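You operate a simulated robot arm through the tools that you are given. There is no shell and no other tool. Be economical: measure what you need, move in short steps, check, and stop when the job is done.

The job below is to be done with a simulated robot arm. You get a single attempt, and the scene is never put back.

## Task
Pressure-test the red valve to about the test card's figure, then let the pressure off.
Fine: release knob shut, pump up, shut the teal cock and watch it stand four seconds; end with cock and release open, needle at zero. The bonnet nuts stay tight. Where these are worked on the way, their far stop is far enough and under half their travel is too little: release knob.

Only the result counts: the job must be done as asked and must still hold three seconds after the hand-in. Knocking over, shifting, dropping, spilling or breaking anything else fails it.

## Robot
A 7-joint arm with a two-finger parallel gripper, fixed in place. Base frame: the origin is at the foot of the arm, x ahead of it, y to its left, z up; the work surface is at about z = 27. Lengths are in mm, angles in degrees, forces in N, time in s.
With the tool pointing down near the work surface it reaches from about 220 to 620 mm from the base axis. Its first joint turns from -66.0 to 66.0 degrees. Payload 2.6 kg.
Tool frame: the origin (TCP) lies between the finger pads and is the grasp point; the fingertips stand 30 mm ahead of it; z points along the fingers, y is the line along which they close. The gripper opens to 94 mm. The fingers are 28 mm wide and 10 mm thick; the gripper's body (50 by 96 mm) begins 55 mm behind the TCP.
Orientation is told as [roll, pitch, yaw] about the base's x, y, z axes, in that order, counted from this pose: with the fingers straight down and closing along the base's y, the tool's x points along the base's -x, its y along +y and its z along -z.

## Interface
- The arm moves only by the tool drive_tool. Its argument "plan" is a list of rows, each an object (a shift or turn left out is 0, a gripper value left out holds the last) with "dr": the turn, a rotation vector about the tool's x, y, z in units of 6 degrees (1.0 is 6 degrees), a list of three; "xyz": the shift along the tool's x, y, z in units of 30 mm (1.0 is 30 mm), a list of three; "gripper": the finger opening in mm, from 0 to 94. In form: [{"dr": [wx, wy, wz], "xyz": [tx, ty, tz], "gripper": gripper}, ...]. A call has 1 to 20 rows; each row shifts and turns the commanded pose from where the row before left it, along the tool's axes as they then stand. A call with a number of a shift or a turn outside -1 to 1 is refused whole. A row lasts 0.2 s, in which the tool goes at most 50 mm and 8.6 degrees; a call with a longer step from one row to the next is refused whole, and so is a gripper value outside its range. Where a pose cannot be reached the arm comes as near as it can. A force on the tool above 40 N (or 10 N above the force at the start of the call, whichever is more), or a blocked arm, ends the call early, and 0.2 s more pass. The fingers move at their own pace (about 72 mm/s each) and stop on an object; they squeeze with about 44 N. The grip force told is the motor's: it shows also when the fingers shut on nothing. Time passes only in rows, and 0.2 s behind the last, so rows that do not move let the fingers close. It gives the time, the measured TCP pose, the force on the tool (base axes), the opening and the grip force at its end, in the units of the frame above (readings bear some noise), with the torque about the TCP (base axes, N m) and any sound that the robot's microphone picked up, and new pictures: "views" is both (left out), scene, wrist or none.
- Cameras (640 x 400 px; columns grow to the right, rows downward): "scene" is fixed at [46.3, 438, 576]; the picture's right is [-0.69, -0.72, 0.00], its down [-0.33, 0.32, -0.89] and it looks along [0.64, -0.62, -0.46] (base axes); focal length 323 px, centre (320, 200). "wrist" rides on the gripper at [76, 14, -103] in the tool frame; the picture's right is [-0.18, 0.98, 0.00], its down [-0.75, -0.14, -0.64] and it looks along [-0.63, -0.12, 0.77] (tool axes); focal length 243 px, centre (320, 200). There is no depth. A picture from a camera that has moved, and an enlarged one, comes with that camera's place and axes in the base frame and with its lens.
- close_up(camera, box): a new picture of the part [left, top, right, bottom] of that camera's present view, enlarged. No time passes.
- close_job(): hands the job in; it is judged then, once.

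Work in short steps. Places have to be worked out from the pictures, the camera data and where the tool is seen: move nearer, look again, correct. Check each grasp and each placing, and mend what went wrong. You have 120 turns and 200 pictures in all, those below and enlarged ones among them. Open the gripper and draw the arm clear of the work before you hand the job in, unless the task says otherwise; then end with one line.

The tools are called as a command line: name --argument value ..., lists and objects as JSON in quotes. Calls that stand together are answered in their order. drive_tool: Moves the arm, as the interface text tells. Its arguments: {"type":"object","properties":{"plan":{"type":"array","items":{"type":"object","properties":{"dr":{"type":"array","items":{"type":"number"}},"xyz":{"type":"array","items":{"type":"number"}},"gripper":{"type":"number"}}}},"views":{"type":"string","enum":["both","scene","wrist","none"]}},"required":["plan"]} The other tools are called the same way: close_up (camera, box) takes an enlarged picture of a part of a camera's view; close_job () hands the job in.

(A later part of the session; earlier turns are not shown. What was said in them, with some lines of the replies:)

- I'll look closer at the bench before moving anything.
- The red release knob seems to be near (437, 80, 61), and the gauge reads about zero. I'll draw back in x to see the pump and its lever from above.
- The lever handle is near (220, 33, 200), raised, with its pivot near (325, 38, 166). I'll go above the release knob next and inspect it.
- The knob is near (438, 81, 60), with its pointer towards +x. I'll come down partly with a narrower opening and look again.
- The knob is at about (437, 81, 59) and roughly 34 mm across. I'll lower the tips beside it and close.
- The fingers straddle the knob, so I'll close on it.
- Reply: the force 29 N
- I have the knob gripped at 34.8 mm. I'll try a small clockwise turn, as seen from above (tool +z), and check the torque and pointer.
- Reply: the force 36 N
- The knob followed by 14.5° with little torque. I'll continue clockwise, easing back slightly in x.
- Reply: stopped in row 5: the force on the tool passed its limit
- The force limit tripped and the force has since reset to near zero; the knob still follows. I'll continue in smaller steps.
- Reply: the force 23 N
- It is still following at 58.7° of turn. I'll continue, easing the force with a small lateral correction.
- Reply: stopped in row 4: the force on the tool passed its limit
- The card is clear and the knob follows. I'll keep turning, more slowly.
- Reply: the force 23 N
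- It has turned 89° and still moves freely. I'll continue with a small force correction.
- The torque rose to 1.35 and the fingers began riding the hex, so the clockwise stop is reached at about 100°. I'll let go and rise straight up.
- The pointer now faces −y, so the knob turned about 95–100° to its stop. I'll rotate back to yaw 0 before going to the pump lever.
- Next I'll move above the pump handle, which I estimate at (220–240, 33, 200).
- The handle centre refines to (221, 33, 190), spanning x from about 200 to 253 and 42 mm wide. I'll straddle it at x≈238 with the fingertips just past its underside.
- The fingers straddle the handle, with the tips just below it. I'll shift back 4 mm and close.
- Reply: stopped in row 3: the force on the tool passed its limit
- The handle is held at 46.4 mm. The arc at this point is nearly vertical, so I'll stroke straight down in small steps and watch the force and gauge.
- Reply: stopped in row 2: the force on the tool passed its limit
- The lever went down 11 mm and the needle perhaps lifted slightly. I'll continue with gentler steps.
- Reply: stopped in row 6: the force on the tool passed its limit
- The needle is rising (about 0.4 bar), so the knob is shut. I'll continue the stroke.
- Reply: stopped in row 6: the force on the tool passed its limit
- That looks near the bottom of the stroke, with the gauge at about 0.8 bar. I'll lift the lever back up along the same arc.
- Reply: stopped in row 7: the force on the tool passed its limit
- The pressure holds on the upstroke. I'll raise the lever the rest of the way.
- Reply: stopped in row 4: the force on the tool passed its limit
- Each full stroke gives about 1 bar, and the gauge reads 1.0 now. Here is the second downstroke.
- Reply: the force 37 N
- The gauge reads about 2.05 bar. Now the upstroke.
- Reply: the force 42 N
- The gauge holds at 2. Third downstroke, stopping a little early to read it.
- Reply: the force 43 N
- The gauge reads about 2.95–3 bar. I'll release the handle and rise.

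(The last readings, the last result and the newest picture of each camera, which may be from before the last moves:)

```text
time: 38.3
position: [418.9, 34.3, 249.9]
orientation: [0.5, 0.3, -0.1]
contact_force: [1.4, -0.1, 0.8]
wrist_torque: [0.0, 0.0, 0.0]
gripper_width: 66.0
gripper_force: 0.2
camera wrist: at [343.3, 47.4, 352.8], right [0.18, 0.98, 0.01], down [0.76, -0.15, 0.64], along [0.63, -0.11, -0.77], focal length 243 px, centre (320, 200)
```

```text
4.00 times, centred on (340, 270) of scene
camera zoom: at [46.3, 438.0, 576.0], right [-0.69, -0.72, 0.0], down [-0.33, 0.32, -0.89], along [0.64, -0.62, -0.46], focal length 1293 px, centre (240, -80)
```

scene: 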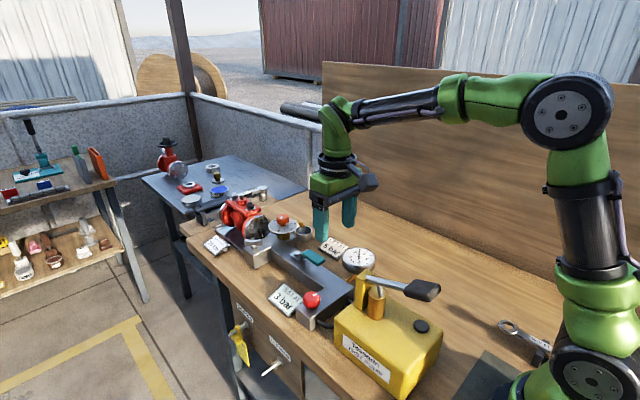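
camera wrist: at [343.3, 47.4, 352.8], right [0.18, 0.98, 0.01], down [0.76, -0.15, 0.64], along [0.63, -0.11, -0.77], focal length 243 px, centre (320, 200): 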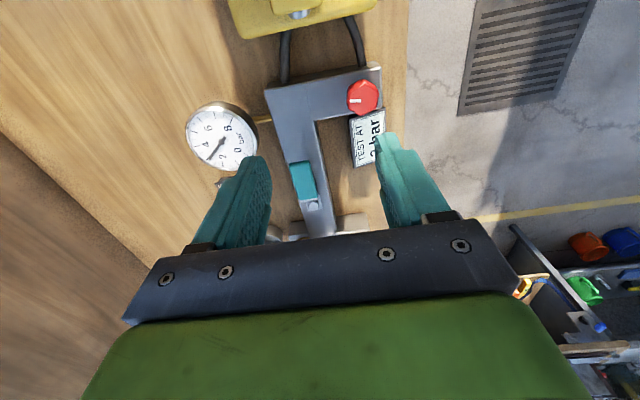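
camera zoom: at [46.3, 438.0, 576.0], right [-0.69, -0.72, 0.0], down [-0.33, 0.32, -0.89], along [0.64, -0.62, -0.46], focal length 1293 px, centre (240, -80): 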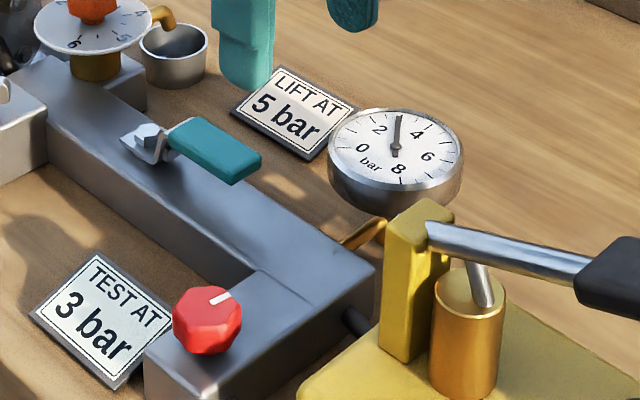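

The gauge reads about 3 bar and the lever has sprung back up. The cock handle is near (541, −14, 62), pivoting near (588, −4). I'll move closer above the handle.

drive_tool --plan '[{"xyz": [-0.9, -0.4, 0.5], "gripper": 50}, {"xyz": [-0.9, -0.4, 0.8]}, {"xyz": [-0.9, -0.4, 0.8]}, {"xyz": [-0.9, -0.4, 0.8]}, {}]'

close_up --camera "scene" --box '[260, 205, 420, 305]'

```text
time: 39.5
position: [526.5, -12.1, 162.0]
orientation: [0.5, 0.3, 0.0]
contact_force: [1.0, 0.1, -0.2]
wrist_torque: [0.01, 0.03, -0.01]
gripper_width: 50.1
gripper_force: 0.1
camera wrist: at [450.5, 0.7, 264.2], right [0.18, 0.98, 0.01], down [0.76, -0.15, 0.64], along [0.63, -0.11, -0.77], focal length 243 px, centre (320, 200)
```

scene: 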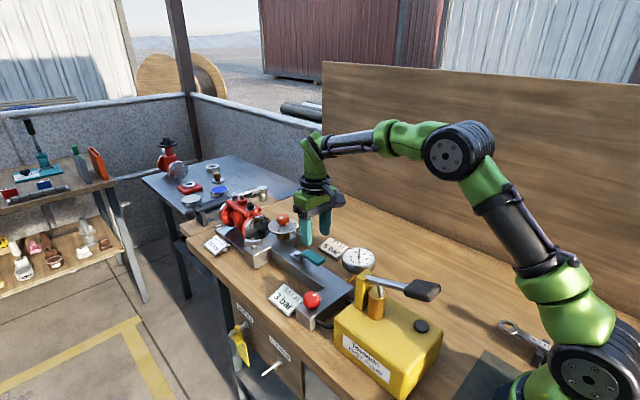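
wrist: 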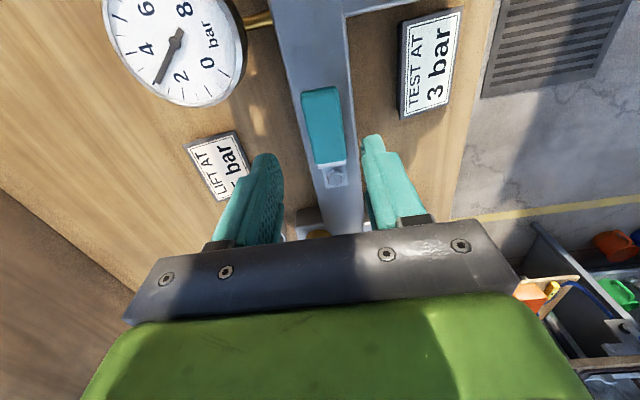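

```text
4.00 times, centred on (340, 255) of scene
camera zoom: at [46.3, 438.0, 576.0], right [-0.69, -0.72, 0.0], down [-0.33, 0.32, -0.89], along [0.64, -0.62, -0.46], focal length 1293 px, centre (240, -20)
```

zoom: 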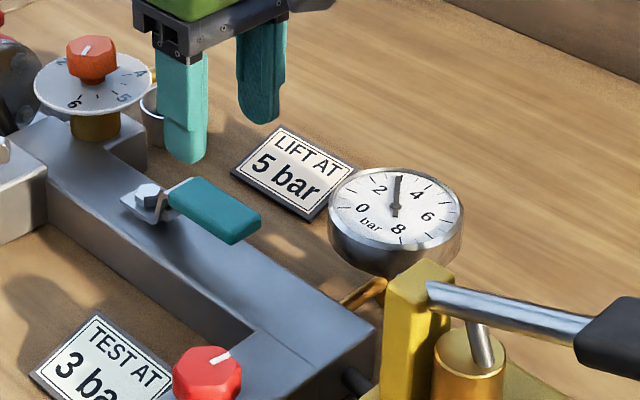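

Refined: the handle spans x from about 500 to 563 at y≈−9, z≈74, with the pivot at (588, −7). I'll lower over x≈530.

drive_tool --plan '[{"xyz": [-0.1, 0.1, 0.7]}, {"xyz": [0, 0, 0.7]}, {"xyz": [0, 0, 0.6]}, {}]'

close_up --camera "scene" --box '[260, 205, 420, 305]'

```text
time: 40.5
position: [529.1, -8.9, 100.8]
orientation: [0.5, 0.3, 0.0]
contact_force: [-0.3, 0.3, 0.1]
wrist_torque: [0.01, -0.03, -0.01]
gripper_width: 50.0
gripper_force: 0.0
camera wrist: at [452.8, 3.5, 204.6], right [0.18, 0.98, 0.01], down [0.76, -0.15, 0.64], along [0.63, -0.11, -0.77], focal length 243 px, centre (320, 200)
```

scene: 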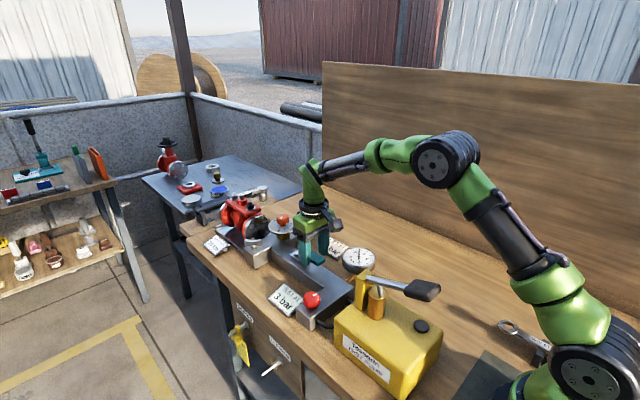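
wrist: 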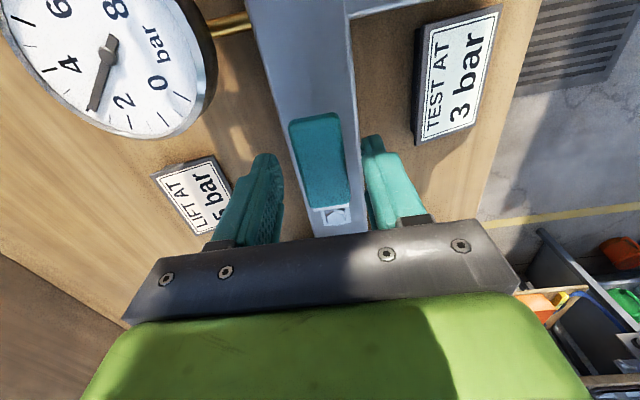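

```text
4.00 times, centred on (340, 255) of scene
camera zoom: at [46.3, 438.0, 576.0], right [-0.69, -0.72, 0.0], down [-0.33, 0.32, -0.89], along [0.64, -0.62, -0.46], focal length 1293 px, centre (240, -20)
```

zoom: 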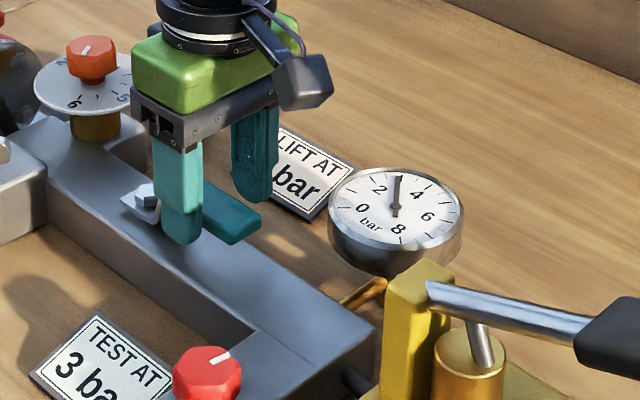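

The fingertips flank the handle and reach below it. I'll close the grip.

drive_tool --plan '[{"gripper": 12}, {}, {}, {}]' --views "wrist"

```text
time: 41.5
position: [528.1, -9.4, 101.3]
orientation: [0.6, 0.4, 0.1]
contact_force: [1.9, 6.5, -4.0]
wrist_torque: [-0.08, -0.14, 0.13]
gripper_width: 28.8
gripper_force: 45.0
camera wrist: at [452.8, 4.3, 204.7], right [0.18, 0.98, 0.01], down [0.76, -0.15, 0.64], along [0.63, -0.11, -0.77], focal length 243 px, centre (320, 200)
```

wrist: 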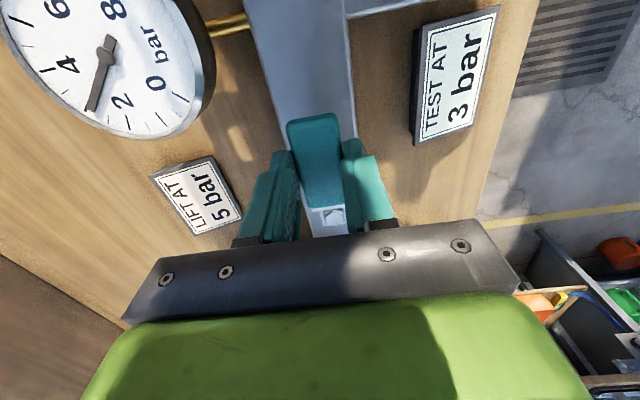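

The handle is held at 28.8 mm. I'll try swinging it clockwise (towards +y) a little about the pivot.

drive_tool --plan '[{"xyz": [0, 0.1, 0], "dr": [0, 0, 0.5]}, {"xyz": [-0.005, 0.1, 0], "dr": [0, 0, 0.5]}, {"xyz": [-0.005, 0.1, 0], "dr": [0, 0, 0.5]}]' --views "wrist"

```text
time: 42.3
position: [529.8, 3.1, 102.1]
orientation: [0.6, 0.5, -8.9]
contact_force: [-0.5, 14.8, -7.9]
wrist_torque: [-0.16, -0.68, 0.92]
gripper_width: 28.3
gripper_force: 44.9
camera wrist: at [456.8, 26.0, 204.9], right [0.33, 0.94, 0.01], down [0.73, -0.26, 0.63], along [0.6, -0.21, -0.77], focal length 243 px, centre (320, 200)
```

wrist: 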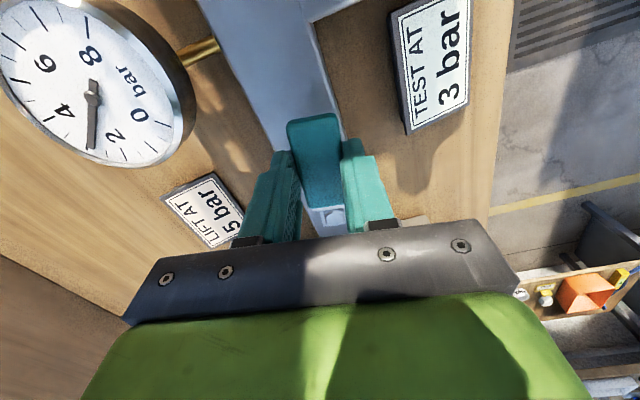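

It swings freely that way. I'll continue along the arc.

drive_tool --plan '[{"xyz": [-0.005, 0.09, 0], "dr": [0, 0, 0.5]}, {"xyz": [-0.005, 0.1, 0], "dr": [0, 0, 0.5]}, {"xyz": [-0.005, 0.1, 0], "dr": [0, 0, 0.5]}, {"xyz": [-0.005, 0.1, 0], "dr": [0, 0, 0.5]}, {"xyz": [-0.005, 0.1, 0], "dr": [0, 0, 0.5]}, {"xyz": [-0.005, 0.1, 0], "dr": [0, 0, 0.5]}, {"xyz": [-0.005, 0.1, 0], "dr": [0, 0, 0.5]}, {"xyz": [-0.005, 0.1, 0], "dr": [0, 0, 0.5]}]' --views "wrist"

```text
time: 44.1
position: [538.3, 27.4, 101.8]
orientation: [0.5, 0.7, -32.5]
contact_force: [10.9, 22.9, -11.5]
wrist_torque: [0.06, -0.39, 1.7]
gripper_width: 29.0
gripper_force: 45.0
camera wrist: at [482.0, 77.4, 205.3], right [0.68, 0.73, 0.01], down [0.56, -0.53, 0.63], along [0.46, -0.43, -0.78], focal length 243 px, centre (320, 200)
```

wrist: 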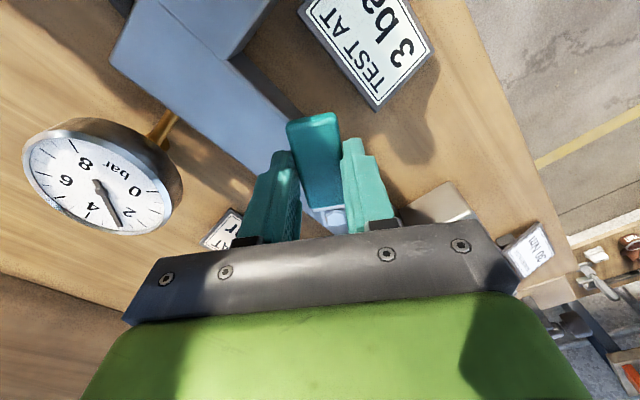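

It is at 33–36° and still moving. I'll continue.

drive_tool --plan '[{"xyz": [-0.005, 0.1, 0], "dr": [0, 0, 0.5]}, {"xyz": [-0.005, 0.1, 0], "dr": [0, 0, 0.5]}, {"xyz": [-0.005, 0.1, 0], "dr": [0, 0, 0.5]}, {"xyz": [-0.005, 0.1, 0], "dr": [0, 0, 0.5]}, {"xyz": [-0.005, 0.1, 0], "dr": [0, 0, 0.5]}, {"xyz": [-0.005, 0.1, 0], "dr": [0, 0, 0.5]}, {"xyz": [-0.005, 0.1, 0], "dr": [0, 0, 0.5]}, {"xyz": [-0.005, 0.1, 0], "dr": [0, 0, 0.5]}, {"xyz": [-0.005, 0.1, 0], "dr": [0, 0, 0.5]}, {"xyz": [-0.005, 0.1, 0], "dr": [0, 0, 0.5]}]' --views "wrist"

```text
time: 46.3
position: [559.7, 50.0, 101.0]
orientation: [0.1, 1.2, -62.4]
contact_force: [15.2, 27.8, -9.2]
wrist_torque: [0.21, -0.29, 1.88]
gripper_width: 30.1
gripper_force: 45.2
camera wrist: at [538.0, 120.1, 206.1], right [0.96, 0.29, 0.0], down [0.23, -0.75, 0.63], along [0.18, -0.6, -0.78], focal length 243 px, centre (320, 200)
```

wrist: 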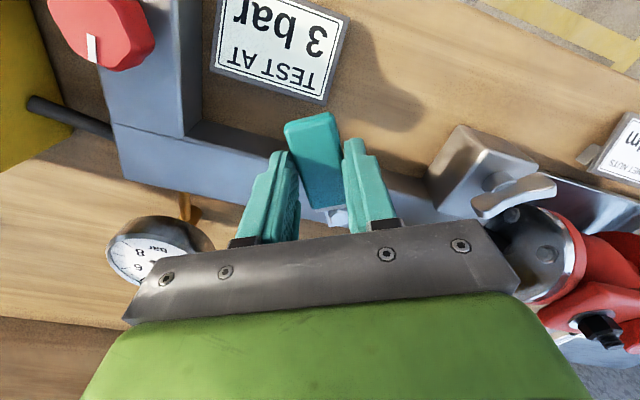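

It is at about 65°. I'll check the clearance to the wing-screw block before finishing the swing.

close_up --camera "scene" --box '[200, 180, 360, 280]'

close_up --camera "wrist" --box '[230, 80, 550, 280]'

```text
4.00 times, centred on (280, 230) of scene
camera zoom: at [46.3, 438.0, 576.0], right [-0.69, -0.72, 0.0], down [-0.33, 0.32, -0.89], along [0.64, -0.62, -0.46], focal length 1293 px, centre (480, 80)
```

zoom: 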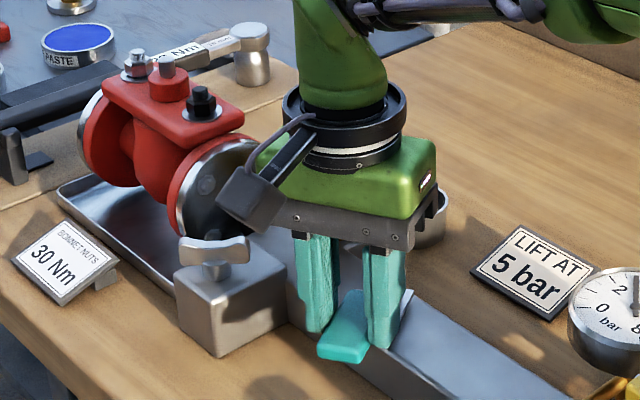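

```text
2.00 times, centred on (390, 180) of wrist
camera zoom: at [538.0, 120.1, 206.1], right [0.96, 0.29, 0.0], down [0.23, -0.75, 0.63], along [0.18, -0.6, -0.78], focal length 485 px, centre (180, 240)
```

zoom: 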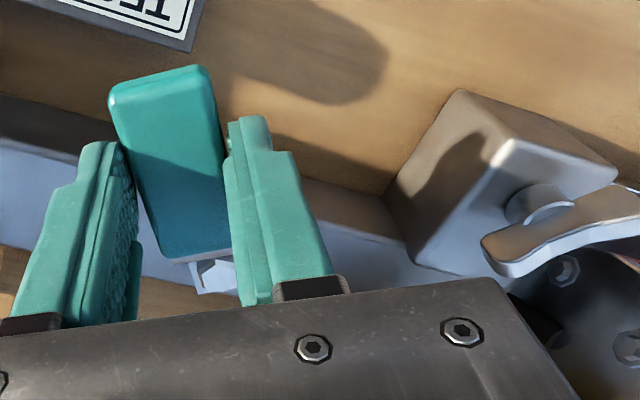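

There are about 35 mm of clearance, so I'll finish the swing.

drive_tool --plan '[{"xyz": [-0.005, 0.1, 0], "dr": [0, 0, 0.5]}, {"xyz": [-0.005, 0.1, 0], "dr": [0, 0, 0.5]}, {"xyz": [-0.005, 0.1, 0], "dr": [0, 0, 0.5]}, {"xyz": [-0.005, 0.1, 0], "dr": [0, 0, 0.5]}, {"xyz": [-0.005, 0.1, 0], "dr": [0, 0, 0.5]}, {"xyz": [-0.005, 0.1, 0], "dr": [0, 0, 0.5]}, {"xyz": [-0.005, 0.1, 0], "dr": [0, 0, 0.5]}, {"xyz": [-0.005, 0.1, 0], "dr": [0, 0, 0.5]}, {"xyz": [-0.005, 0.1, 0], "dr": [0, 0, 0.5]}, {"xyz": [-0.005, 0.1, 0], "dr": [0, 0, 0.5]}]'

close_up --camera "scene" --box '[220, 190, 380, 290]'

```text
time: 48.5
position: [589.1, 56.2, 101.0]
orientation: [-0.4, 1.4, -92.4]
contact_force: [24.3, 33.8, -6.7]
wrist_torque: [0.1, -0.99, 1.72]
gripper_width: 32.1
gripper_force: 44.6
camera wrist: at [606.8, 129.4, 206.3], right [0.97, -0.22, -0.01], down [-0.17, -0.76, 0.62], along [-0.15, -0.61, -0.78], focal length 243 px, centre (320, 200)
```

scene: 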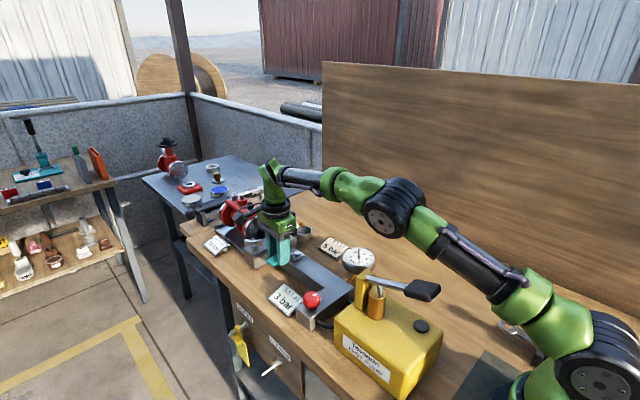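
wrist: 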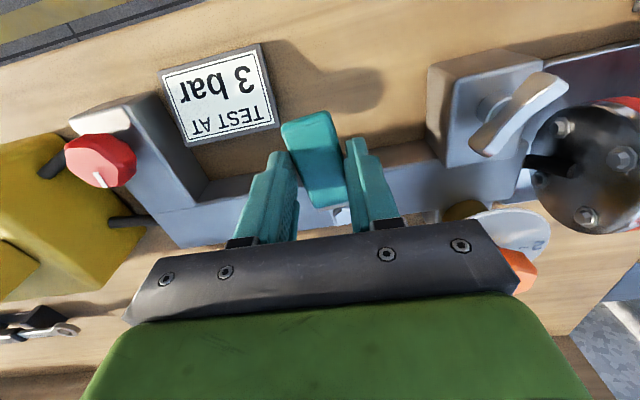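

```text
4.00 times, centred on (300, 240) of scene
camera zoom: at [46.3, 438.0, 576.0], right [-0.69, -0.72, 0.0], down [-0.33, 0.32, -0.89], along [0.64, -0.62, -0.46], focal length 1293 px, centre (400, 40)
```

zoom: 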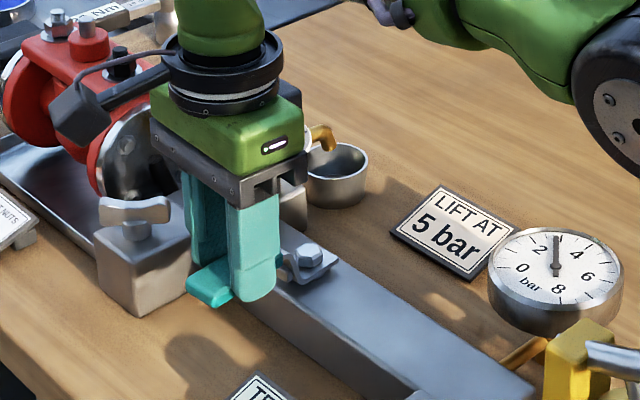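

Geometry puts the handle within about 2° of square across the manifold. I'll nudge a bit further to make sure it is on its stop.

drive_tool --plan '[{"xyz": [0, 0.1, 0]}, {"xyz": [0, 0.1, 0], "dr": [0, 0, 0.3]}, {"xyz": [0, 0.1, 0], "dr": [0, 0, 0.3]}]' --views "wrist"

```text
time: 49.3
position: [596.4, 56.1, 101.2]
orientation: [-1.1, 1.4, -96.4]
contact_force: [-20.3, 29.1, 14.2]
wrist_torque: [0.37, 0.09, 1.36]
gripper_width: 31.2
gripper_force: 45.3
camera wrist: at [619.8, 126.7, 206.0], right [0.96, -0.29, -0.02], down [-0.22, -0.75, 0.63], along [-0.2, -0.59, -0.78], focal length 243 px, centre (320, 200)
```

wrist: 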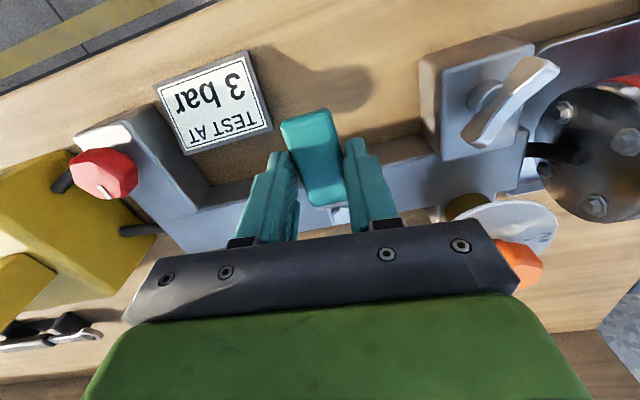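

The force now resists at −20 N, so the cock is on its shut stop. I'll read the gauge, then hold still for over four seconds and read it again.

close_up --camera "scene" --box '[335, 240, 385, 275]'

drive_tool --plan '[{}, {}, {}, {}, {}, {}, {}, {}, {}, {}, {}, {}, {}, {}, {}, {}, {}, {}, {}, {}]' --views "none"

drive_tool --plan '[{}, {}, {}, {}, {}, {}, {}, {}, {}, {}]' --views "none"

close_up --camera "scene" --box '[335, 240, 385, 275]'

```text
11.43 times, centred on (360, 258) of scene
camera zoom: at [46.1, 438.0, 576.0], right [-0.69, -0.72, 0.0], down [-0.33, 0.32, -0.89], along [0.64, -0.62, -0.46], focal length 3693 px, centre (-137, -457)
```

zoom: 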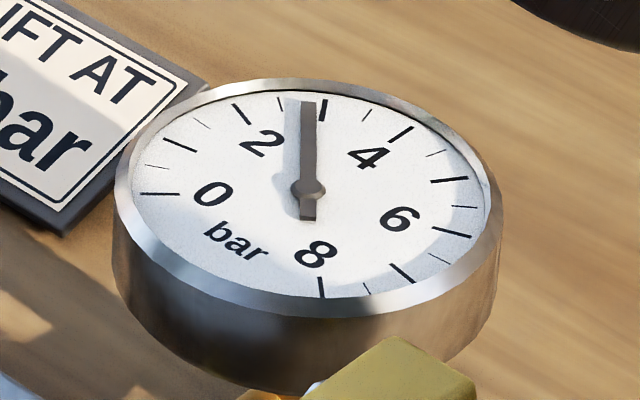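

```text
time: 53.5
position: [597.2, 56.8, 102.8]
orientation: [-0.9, 1.4, -96.4]
contact_force: [-29.2, 27.6, 14.9]
wrist_torque: [0.73, 0.31, 1.37]
gripper_width: 31.3
gripper_force: 45.3
```

```text
time: 55.7
position: [597.0, 55.7, 100.9]
orientation: [-1.0, 1.4, -96.4]
contact_force: [-28.3, 26.2, 11.4]
wrist_torque: [0.67, 0.31, 1.41]
gripper_width: 31.0
gripper_force: 44.7
```

```text
11.43 times, centred on (360, 258) of scene
camera zoom: at [46.2, 438.0, 576.0], right [-0.69, -0.72, 0.0], down [-0.33, 0.32, -0.89], along [0.64, -0.62, -0.46], focal length 3693 px, centre (-137, -457)
```

zoom: 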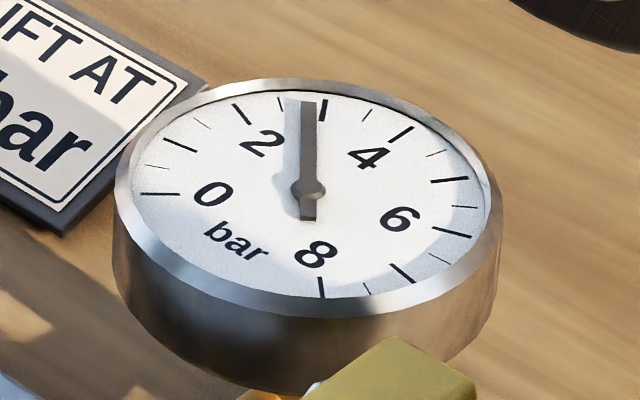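

The needle stood steady at about 2.8–2.85 bar for over 6 s with the cock shut. I'll swing the cock back open, reversing the arc.

drive_tool --plan '[{"xyz": [0, -0.15, 0]}, {"xyz": [0, -0.15, 0], "dr": [0, 0, -0.3]}, {"xyz": [-0.005, -0.1, 0], "dr": [0, 0, -0.5]}, {"xyz": [-0.005, -0.1, 0], "dr": [0, 0, -0.5]}, {"xyz": [-0.005, -0.1, 0], "dr": [0, 0, -0.5]}, {"xyz": [-0.005, -0.1, 0], "dr": [0, 0, -0.5]}, {"xyz": [-0.005, -0.1, 0], "dr": [0, 0, -0.5]}, {"xyz": [-0.005, -0.1, 0], "dr": [0, 0, -0.5]}, {"xyz": [-0.005, -0.1, 0], "dr": [0, 0, -0.5]}, {"xyz": [-0.005, -0.1, 0], "dr": [0, 0, -0.5]}, {"xyz": [-0.005, -0.1, 0], "dr": [0, 0, -0.5]}, {"xyz": [-0.005, -0.1, 0], "dr": [0, 0, -0.5]}]' --views "wrist"

```text
time: 58.3
position: [559.3, 44.1, 101.2]
orientation: [-0.1, 0.8, -64.7]
contact_force: [20.5, 15.1, -7.8]
wrist_torque: [1.06, 0.29, 1.57]
gripper_width: 33.0
gripper_force: 45.2
camera wrist: at [540.5, 117.1, 205.4], right [0.97, 0.25, 0.0], down [0.2, -0.75, 0.63], along [0.16, -0.61, -0.78], focal length 243 px, centre (320, 200)
```

wrist: 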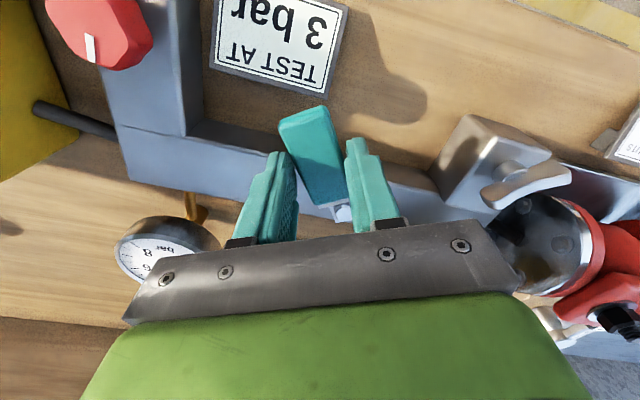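

The handle sits a bit skewed in the grip, so I'll turn the wrist slightly faster than the arc on the way back.

drive_tool --plan '[{"xyz": [0, 0, 0], "dr": [0, 0, -0.8]}, {"xyz": [-0.005, -0.1, 0], "dr": [0, 0, -0.65]}, {"xyz": [-0.005, -0.1, 0], "dr": [0, 0, -0.65]}, {"xyz": [-0.005, -0.1, 0], "dr": [0, 0, -0.6]}, {"xyz": [-0.005, -0.1, 0], "dr": [0, 0, -0.5]}, {"xyz": [-0.005, -0.1, 0], "dr": [0, 0, -0.5]}, {"xyz": [-0.005, -0.1, 0], "dr": [0, 0, -0.5]}, {"xyz": [-0.005, -0.1, 0], "dr": [0, 0, -0.5]}, {"xyz": [-0.005, -0.1, 0], "dr": [0, 0, -0.5]}, {"xyz": [-0.005, -0.1, 0], "dr": [0, 0, -0.5]}, {"xyz": [-0.005, -0.1, 0], "dr": [0, 0, -0.5]}]' --views "wrist"

```text
time: 60.7
position: [540.5, 19.6, 102.6]
orientation: [0.3, 0.4, -27.6]
contact_force: [16.4, 2.8, -7.8]
wrist_torque: [-0.11, -0.08, 0.62]
gripper_width: 28.6
gripper_force: 44.4
camera wrist: at [479.8, 66.5, 205.0], right [0.62, 0.79, 0.0], down [0.61, -0.48, 0.64], along [0.5, -0.39, -0.77], focal length 243 px, centre (320, 200)
```

wrist: 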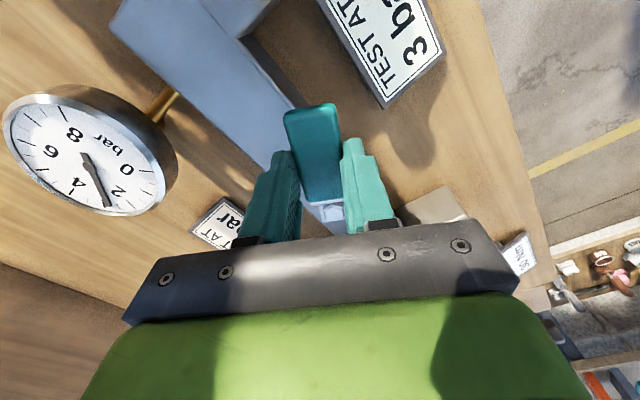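

Good, it is aligned again at about 28°. I'll continue to the open stop and slightly past it.

drive_tool --plan '[{"xyz": [-0.005, -0.1, 0], "dr": [0, 0, -0.5]}, {"xyz": [-0.005, -0.1, 0], "dr": [0, 0, -0.5]}, {"xyz": [-0.005, -0.1, 0], "dr": [0, 0, -0.5]}, {"xyz": [-0.005, -0.1, 0], "dr": [0, 0, -0.5]}, {"xyz": [-0.005, -0.1, 0], "dr": [0, 0, -0.5]}, {"xyz": [-0.005, -0.1, 0], "dr": [0, 0, -0.5]}, {"xyz": [-0.005, -0.1, 0], "dr": [0, 0, -0.5]}, {"xyz": [-0.005, -0.1, 0], "dr": [0, 0, -0.5]}, {"xyz": [-0.005, -0.1, 0], "dr": [0, 0, -0.5]}, {"xyz": [-0.005, -0.1, 0]}]' --views "wrist"

```text
time: 62.9
position: [533.9, -6.9, 101.9]
orientation: [0.6, 0.4, -0.5]
contact_force: [-0.3, -4.4, 4.9]
wrist_torque: [-0.87, -0.16, -0.2]
gripper_width: 28.3
gripper_force: 44.9
camera wrist: at [457.9, 5.7, 205.0], right [0.19, 0.98, 0.01], down [0.76, -0.15, 0.64], along [0.63, -0.12, -0.77], focal length 243 px, centre (320, 200)
```

wrist: 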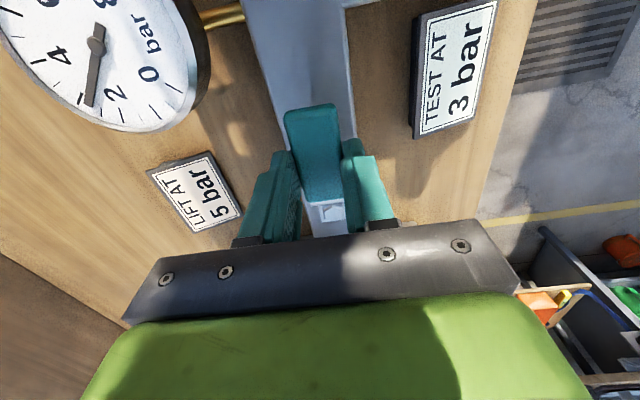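

Nearly home (y −6.9 against −9.4 originally). I'll nudge until the stop resists.

drive_tool --plan '[{"xyz": [0, -0.08, 0]}, {"xyz": [0, -0.08, 0]}, {"xyz": [0, -0.05, 0]}]' --views "none"

```text
time: 63.7
position: [532.7, -7.2, 102.0]
orientation: [1.0, 0.4, -0.1]
contact_force: [-6.6, 21.1, 7.5]
wrist_torque: [-0.09, -0.22, 1.34]
gripper_width: 28.8
gripper_force: 45.2
```

The stop resists at +21 N, so the cock is fully open. I'll let go, rise, and go to the release knob while turning to yaw −96.

drive_tool --plan '[{"xyz": [0, 0.1, 0], "gripper": 56}, {}, {"xyz": [0, 0, -0.8]}, {"xyz": [0, 0, -0.9]}, {"xyz": [0, 0, -0.9]}, {"xyz": [0.78, 0.75, 0]}, {"xyz": [0.78, 0.75, 0]}, {"xyz": [0.78, 0.75, 0]}, {"xyz": [0.78, 0.75, 0]}]' --views "none"

drive_tool --plan '[{"dr": [0, 0, 1]}, {"dr": [0, 0, 1]}, {"dr": [0, 0, 1]}, {"dr": [0, 0, 1]}, {"dr": [0, 0, 1]}, {"dr": [0, 0, 1]}, {"dr": [0, 0, 1]}, {"dr": [0, 0, 1]}, {"dr": [0, 0, 1]}, {"dr": [0, 0, 1]}, {"dr": [0, 0, 1]}, {"dr": [0, 0, 1]}, {"dr": [0, 0, 1]}, {"dr": [0, 0, 1]}, {"dr": [0, 0, 1]}, {"dr": [0, 0, 1]}, {}]'

close_up --camera "scene" --box '[260, 220, 420, 320]'

```text
time: 65.7
position: [441.9, 78.6, 180.9]
orientation: [0.6, 0.4, -0.7]
contact_force: [-0.4, -0.4, -0.7]
wrist_torque: [-0.01, 0.05, 0.01]
gripper_width: 55.7
gripper_force: 0.0
```

```text
time: 69.3
position: [442.2, 78.6, 180.3]
orientation: [-0.4, 0.4, -96.7]
contact_force: [-0.1, 0.9, -0.1]
wrist_torque: [-0.04, 0.05, 0.02]
gripper_width: 56.2
gripper_force: 0.0
camera wrist: at [465.0, 151.1, 284.0], right [0.95, -0.3, -0.01], down [-0.22, -0.74, 0.64], along [-0.2, -0.61, -0.77], focal length 243 px, centre (320, 200)
```

scene: 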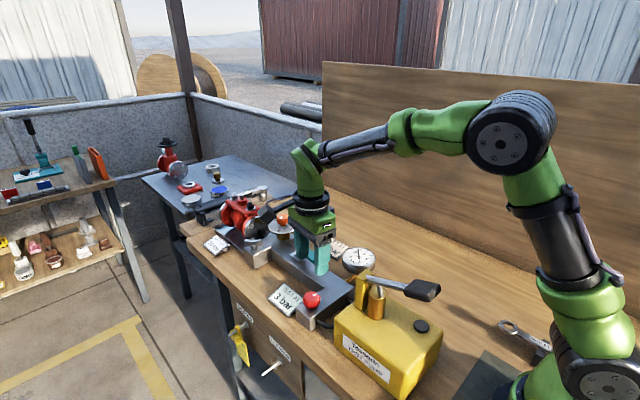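
wrist: 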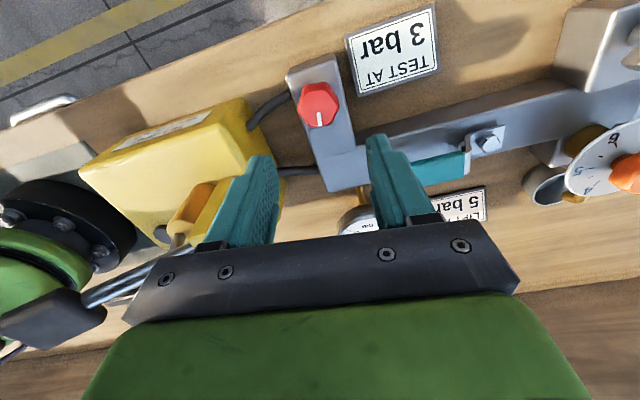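

```text
4.00 times, centred on (340, 270) of scene
camera zoom: at [46.3, 438.0, 576.0], right [-0.69, -0.72, 0.0], down [-0.33, 0.32, -0.89], along [0.64, -0.62, -0.46], focal length 1293 px, centre (240, -80)
```

zoom: 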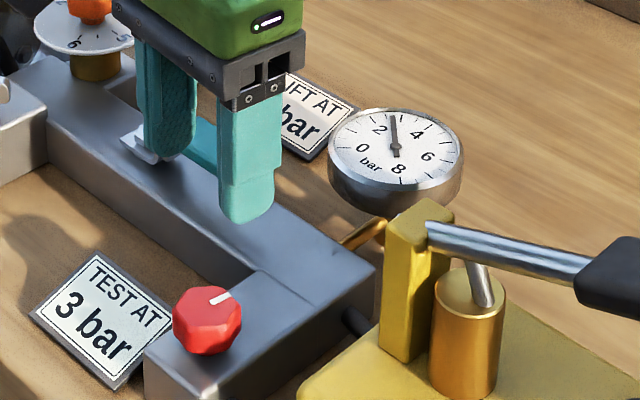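

The knob flats line up with the fingers at this yaw. I'll correct a few millimetres, descend and grip.

drive_tool --plan '[{"xyz": [0.13, -0.14, 0.8]}, {"xyz": [0, 0, 0.8]}, {"xyz": [0, 0, 0.8]}, {"xyz": [0, 0, 0.8]}, {}]' --views "wrist"

```text
time: 70.5
position: [437.6, 83.7, 84.5]
orientation: [-0.5, 0.4, -96.6]
contact_force: [0.1, -0.3, 0.5]
wrist_torque: [0.0, 0.0, 0.04]
gripper_width: 56.0
gripper_force: 0.2
camera wrist: at [461.3, 156.5, 188.0], right [0.95, -0.3, -0.01], down [-0.22, -0.74, 0.64], along [-0.2, -0.61, -0.77], focal length 243 px, centre (320, 200)
```

wrist: 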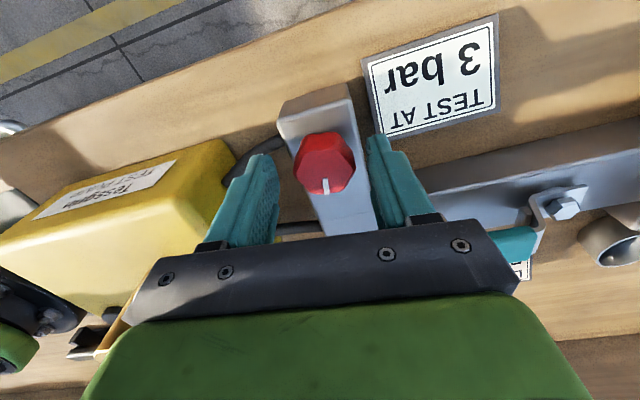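

Centred on the knob. I'll close, then begin turning counter-clockwise.

drive_tool --plan '[{"gripper": 20}, {}, {}, {}, {"dr": [0, 0, -0.5]}, {"dr": [0, 0, -0.5]}, {"dr": [0, 0, -0.5]}, {"dr": [0, 0, -0.5]}, {"dr": [0, 0, -0.5]}, {"dr": [0, 0, -0.5]}]' --views "wrist"

```text
time: 72.7
position: [438.6, 84.4, 86.0]
orientation: [0.1, 0.4, -78.4]
contact_force: [27.3, 1.8, -8.6]
wrist_torque: [0.8, -0.11, 0.08]
gripper_width: 34.6
gripper_force: 45.3
camera wrist: at [437.7, 159.9, 189.0], right [1.0, 0.02, 0.0], down [0.01, -0.77, 0.64], along [0.01, -0.64, -0.77], focal length 243 px, centre (320, 200)
```

wrist: 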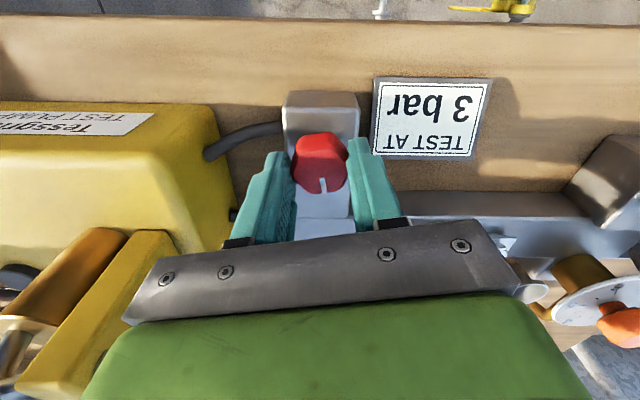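

It is turning. I'll ease the side force and continue counter-clockwise.

drive_tool --plan '[{"xyz": [0, 0.06, 0], "dr": [0, 0, -0.5]}, {"dr": [0, 0, -0.5]}, {"dr": [0, 0, -0.5]}, {"dr": [0, 0, -0.5]}, {"dr": [0, 0, -0.5]}, {"dr": [0, 0, -0.5]}, {"dr": [0, 0, -0.5]}, {"dr": [0, 0, -0.5]}, {"dr": [0, 0, -0.5]}, {"dr": [0, 0, -0.5]}, {"dr": [0, 0, -0.5]}, {"dr": [0, 0, -0.5]}]' --views "wrist"

close_up --camera "scene" --box '[335, 240, 385, 275]'

```text
time: 75.0
position: [439.0, 83.1, 85.8]
orientation: [0.0, 0.6, -47.6]
contact_force: [-2.0, -0.5, 2.1]
wrist_torque: [-0.12, -0.33, -0.01]
gripper_width: 34.9
gripper_force: 45.2
stopped in row 11: the force on the tool passed its limit (the readings are from after the stop); the commanded pose is now the measured one
camera wrist: at [398.4, 147.8, 189.2], right [0.85, 0.53, 0.0], down [0.41, -0.66, 0.63], along [0.33, -0.54, -0.77], focal length 243 px, centre (320, 200)
```

wrist: 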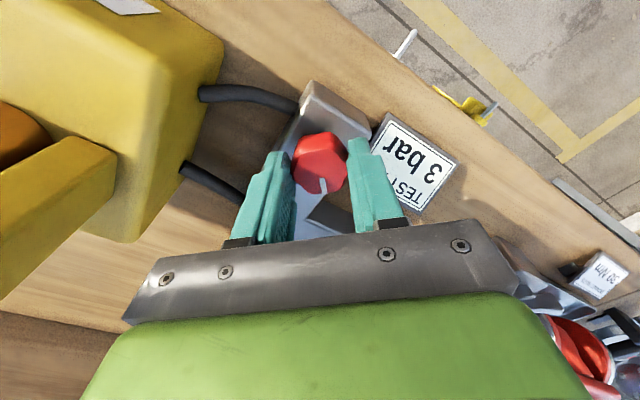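

```text
11.43 times, centred on (360, 258) of scene
camera zoom: at [46.3, 438.0, 576.0], right [-0.69, -0.72, 0.0], down [-0.33, 0.32, -0.89], along [0.64, -0.62, -0.46], focal length 3693 px, centre (-137, -457)
```

zoom: 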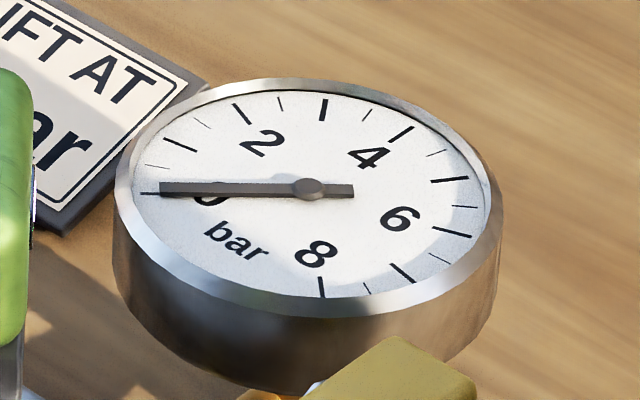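

Pressure has dropped to about zero. I'll continue opening the knob to its far stop.

drive_tool --plan '[{"dr": [0, 0, -0.5]}, {"dr": [0, 0, -0.5]}, {"dr": [0, 0, -0.5]}, {"dr": [0, 0, -0.5]}, {"dr": [0, 0, -0.5]}, {"dr": [0, 0, -0.5]}, {"dr": [0, 0, -0.5]}, {"dr": [0, 0, -0.5]}, {"dr": [0, 0, -0.5]}, {"dr": [0, 0, -0.5]}]' --views "wrist"

```text
time: 77.2
position: [437.4, 81.5, 86.1]
orientation: [0.2, 0.5, -17.6]
contact_force: [-16.8, -9.7, 10.4]
wrist_torque: [-0.9, -0.24, -0.06]
gripper_width: 34.9
gripper_force: 44.8
camera wrist: at [370.6, 117.9, 189.3], right [0.47, 0.88, 0.0], down [0.68, -0.37, 0.63], along [0.56, -0.3, -0.77], focal length 243 px, centre (320, 200)
```

wrist: 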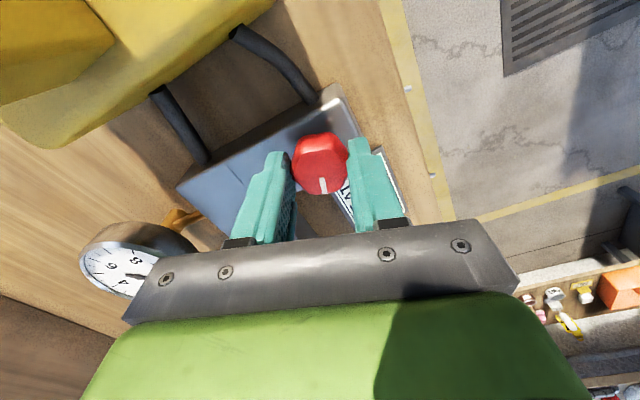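

drive_tool --plan '[{"xyz": [0.03, 0, 0], "dr": [0, 0, -0.5]}, {"dr": [0, 0, -0.5]}, {"dr": [0, 0, -0.5]}, {"dr": [0, 0, -0.5]}, {"dr": [0, 0, -0.5]}, {"dr": [0, 0, -0.5]}]' --views "wrist"

```text
time: 78.6
position: [438.3, 81.4, 85.8]
orientation: [0.3, 0.3, 0.2]
contact_force: [-9.4, -19.4, 4.9]
wrist_torque: [-0.87, -0.61, -0.33]
gripper_width: 34.8
gripper_force: 45.7
camera wrist: at [362.2, 94.7, 189.0], right [0.18, 0.98, 0.0], down [0.76, -0.14, 0.64], along [0.63, -0.11, -0.77], focal length 243 px, centre (320, 200)
```

wrist: 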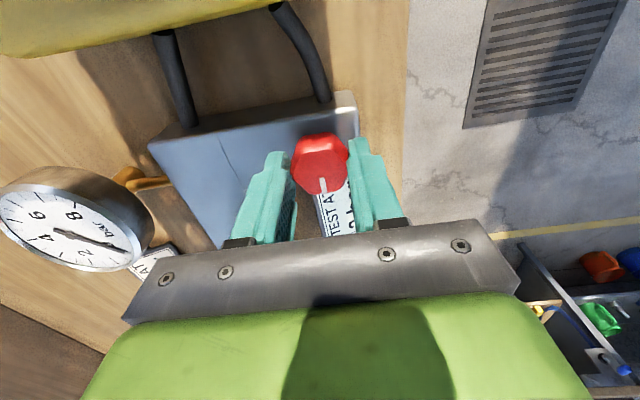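

The pointer is back at its starting direction and the stop is just being felt (−0.33 Nm). I'll release, rise clear and check everything.

drive_tool --plan '[{"gripper": 60}, {}, {"xyz": [0, 0, -0.8]}, {"xyz": [0, 0, -1]}, {"xyz": [0, 0, -1]}, {"xyz": [0, 0, -1]}, {"xyz": [0.3, -0.8, -1]}, {"xyz": [0.3, -0.8, -1]}, {"xyz": [0.3, -0.8, -1]}, {"xyz": [0.3, -0.8, -1]}, {"xyz": [0.3, -0.8, -1]}, {}]'

close_up --camera "scene" --box '[260, 230, 420, 330]'

close_up --camera "scene" --box '[190, 180, 350, 280]'

```text
time: 81.2
position: [396.7, -39.1, 350.2]
orientation: [0.4, 0.5, 0.4]
contact_force: [-0.6, 0.2, 0.0]
wrist_torque: [0.0, 0.02, 0.03]
gripper_width: 60.4
gripper_force: 0.2
camera wrist: at [320.6, -26.9, 453.5], right [0.18, 0.98, 0.01], down [0.76, -0.14, 0.64], along [0.63, -0.11, -0.77], focal length 243 px, centre (320, 200)
```

scene: 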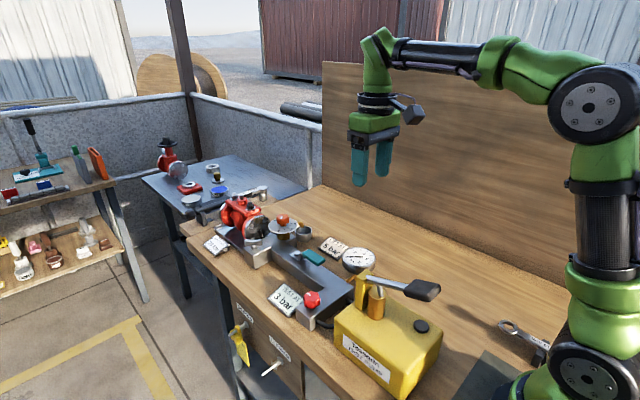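
wrist: 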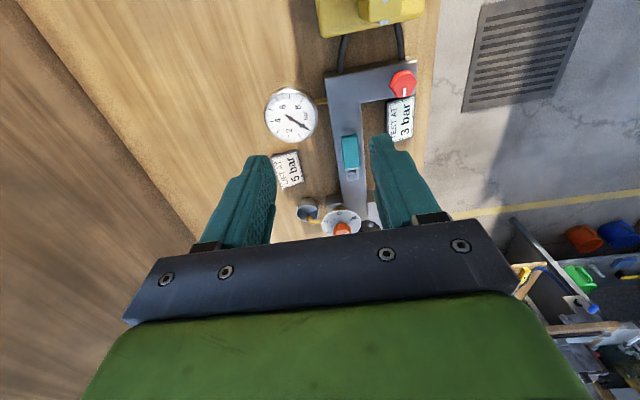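

```text
4.00 times, centred on (340, 280) of scene
camera zoom: at [46.3, 438.0, 576.0], right [-0.69, -0.72, 0.0], down [-0.33, 0.32, -0.89], along [0.64, -0.62, -0.46], focal length 1293 px, centre (240, -120)
```

zoom: 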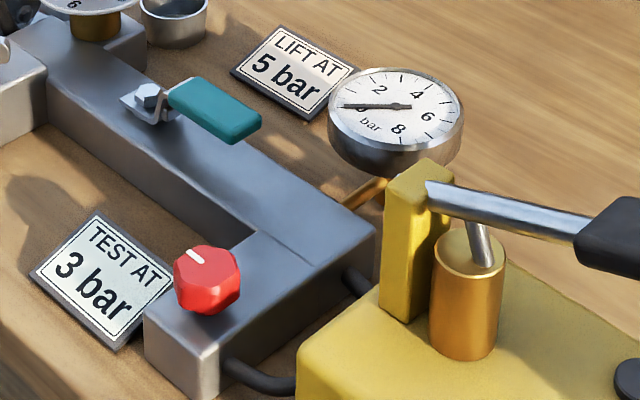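

```text
4.00 times, centred on (270, 230) of scene
camera zoom: at [46.3, 438.0, 576.0], right [-0.69, -0.72, 0.0], down [-0.33, 0.32, -0.89], along [0.64, -0.62, -0.46], focal length 1293 px, centre (520, 80)
```

zoom: 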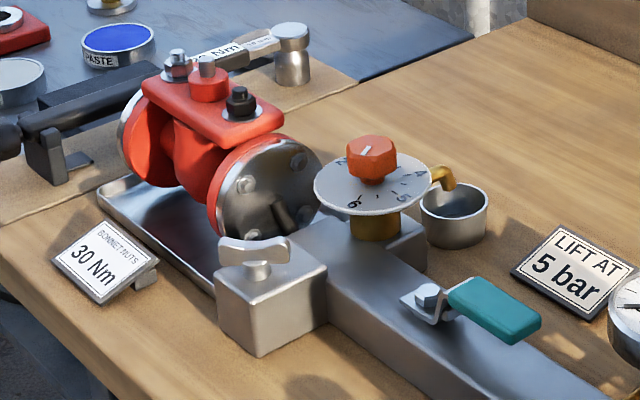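

The cock and release are open, the needle is at zero, nothing else has moved and the arm is clear, so I'm handing in.

close_job

```text
The job is handed in.
```

I pressure-tested the red valve: pumped to just under 3 bar, it settled to about 2.8 before the cock was fully shut, then stood over six seconds; the cock and release are now open, the needle is at zero, and the bonnet nuts were not touched.
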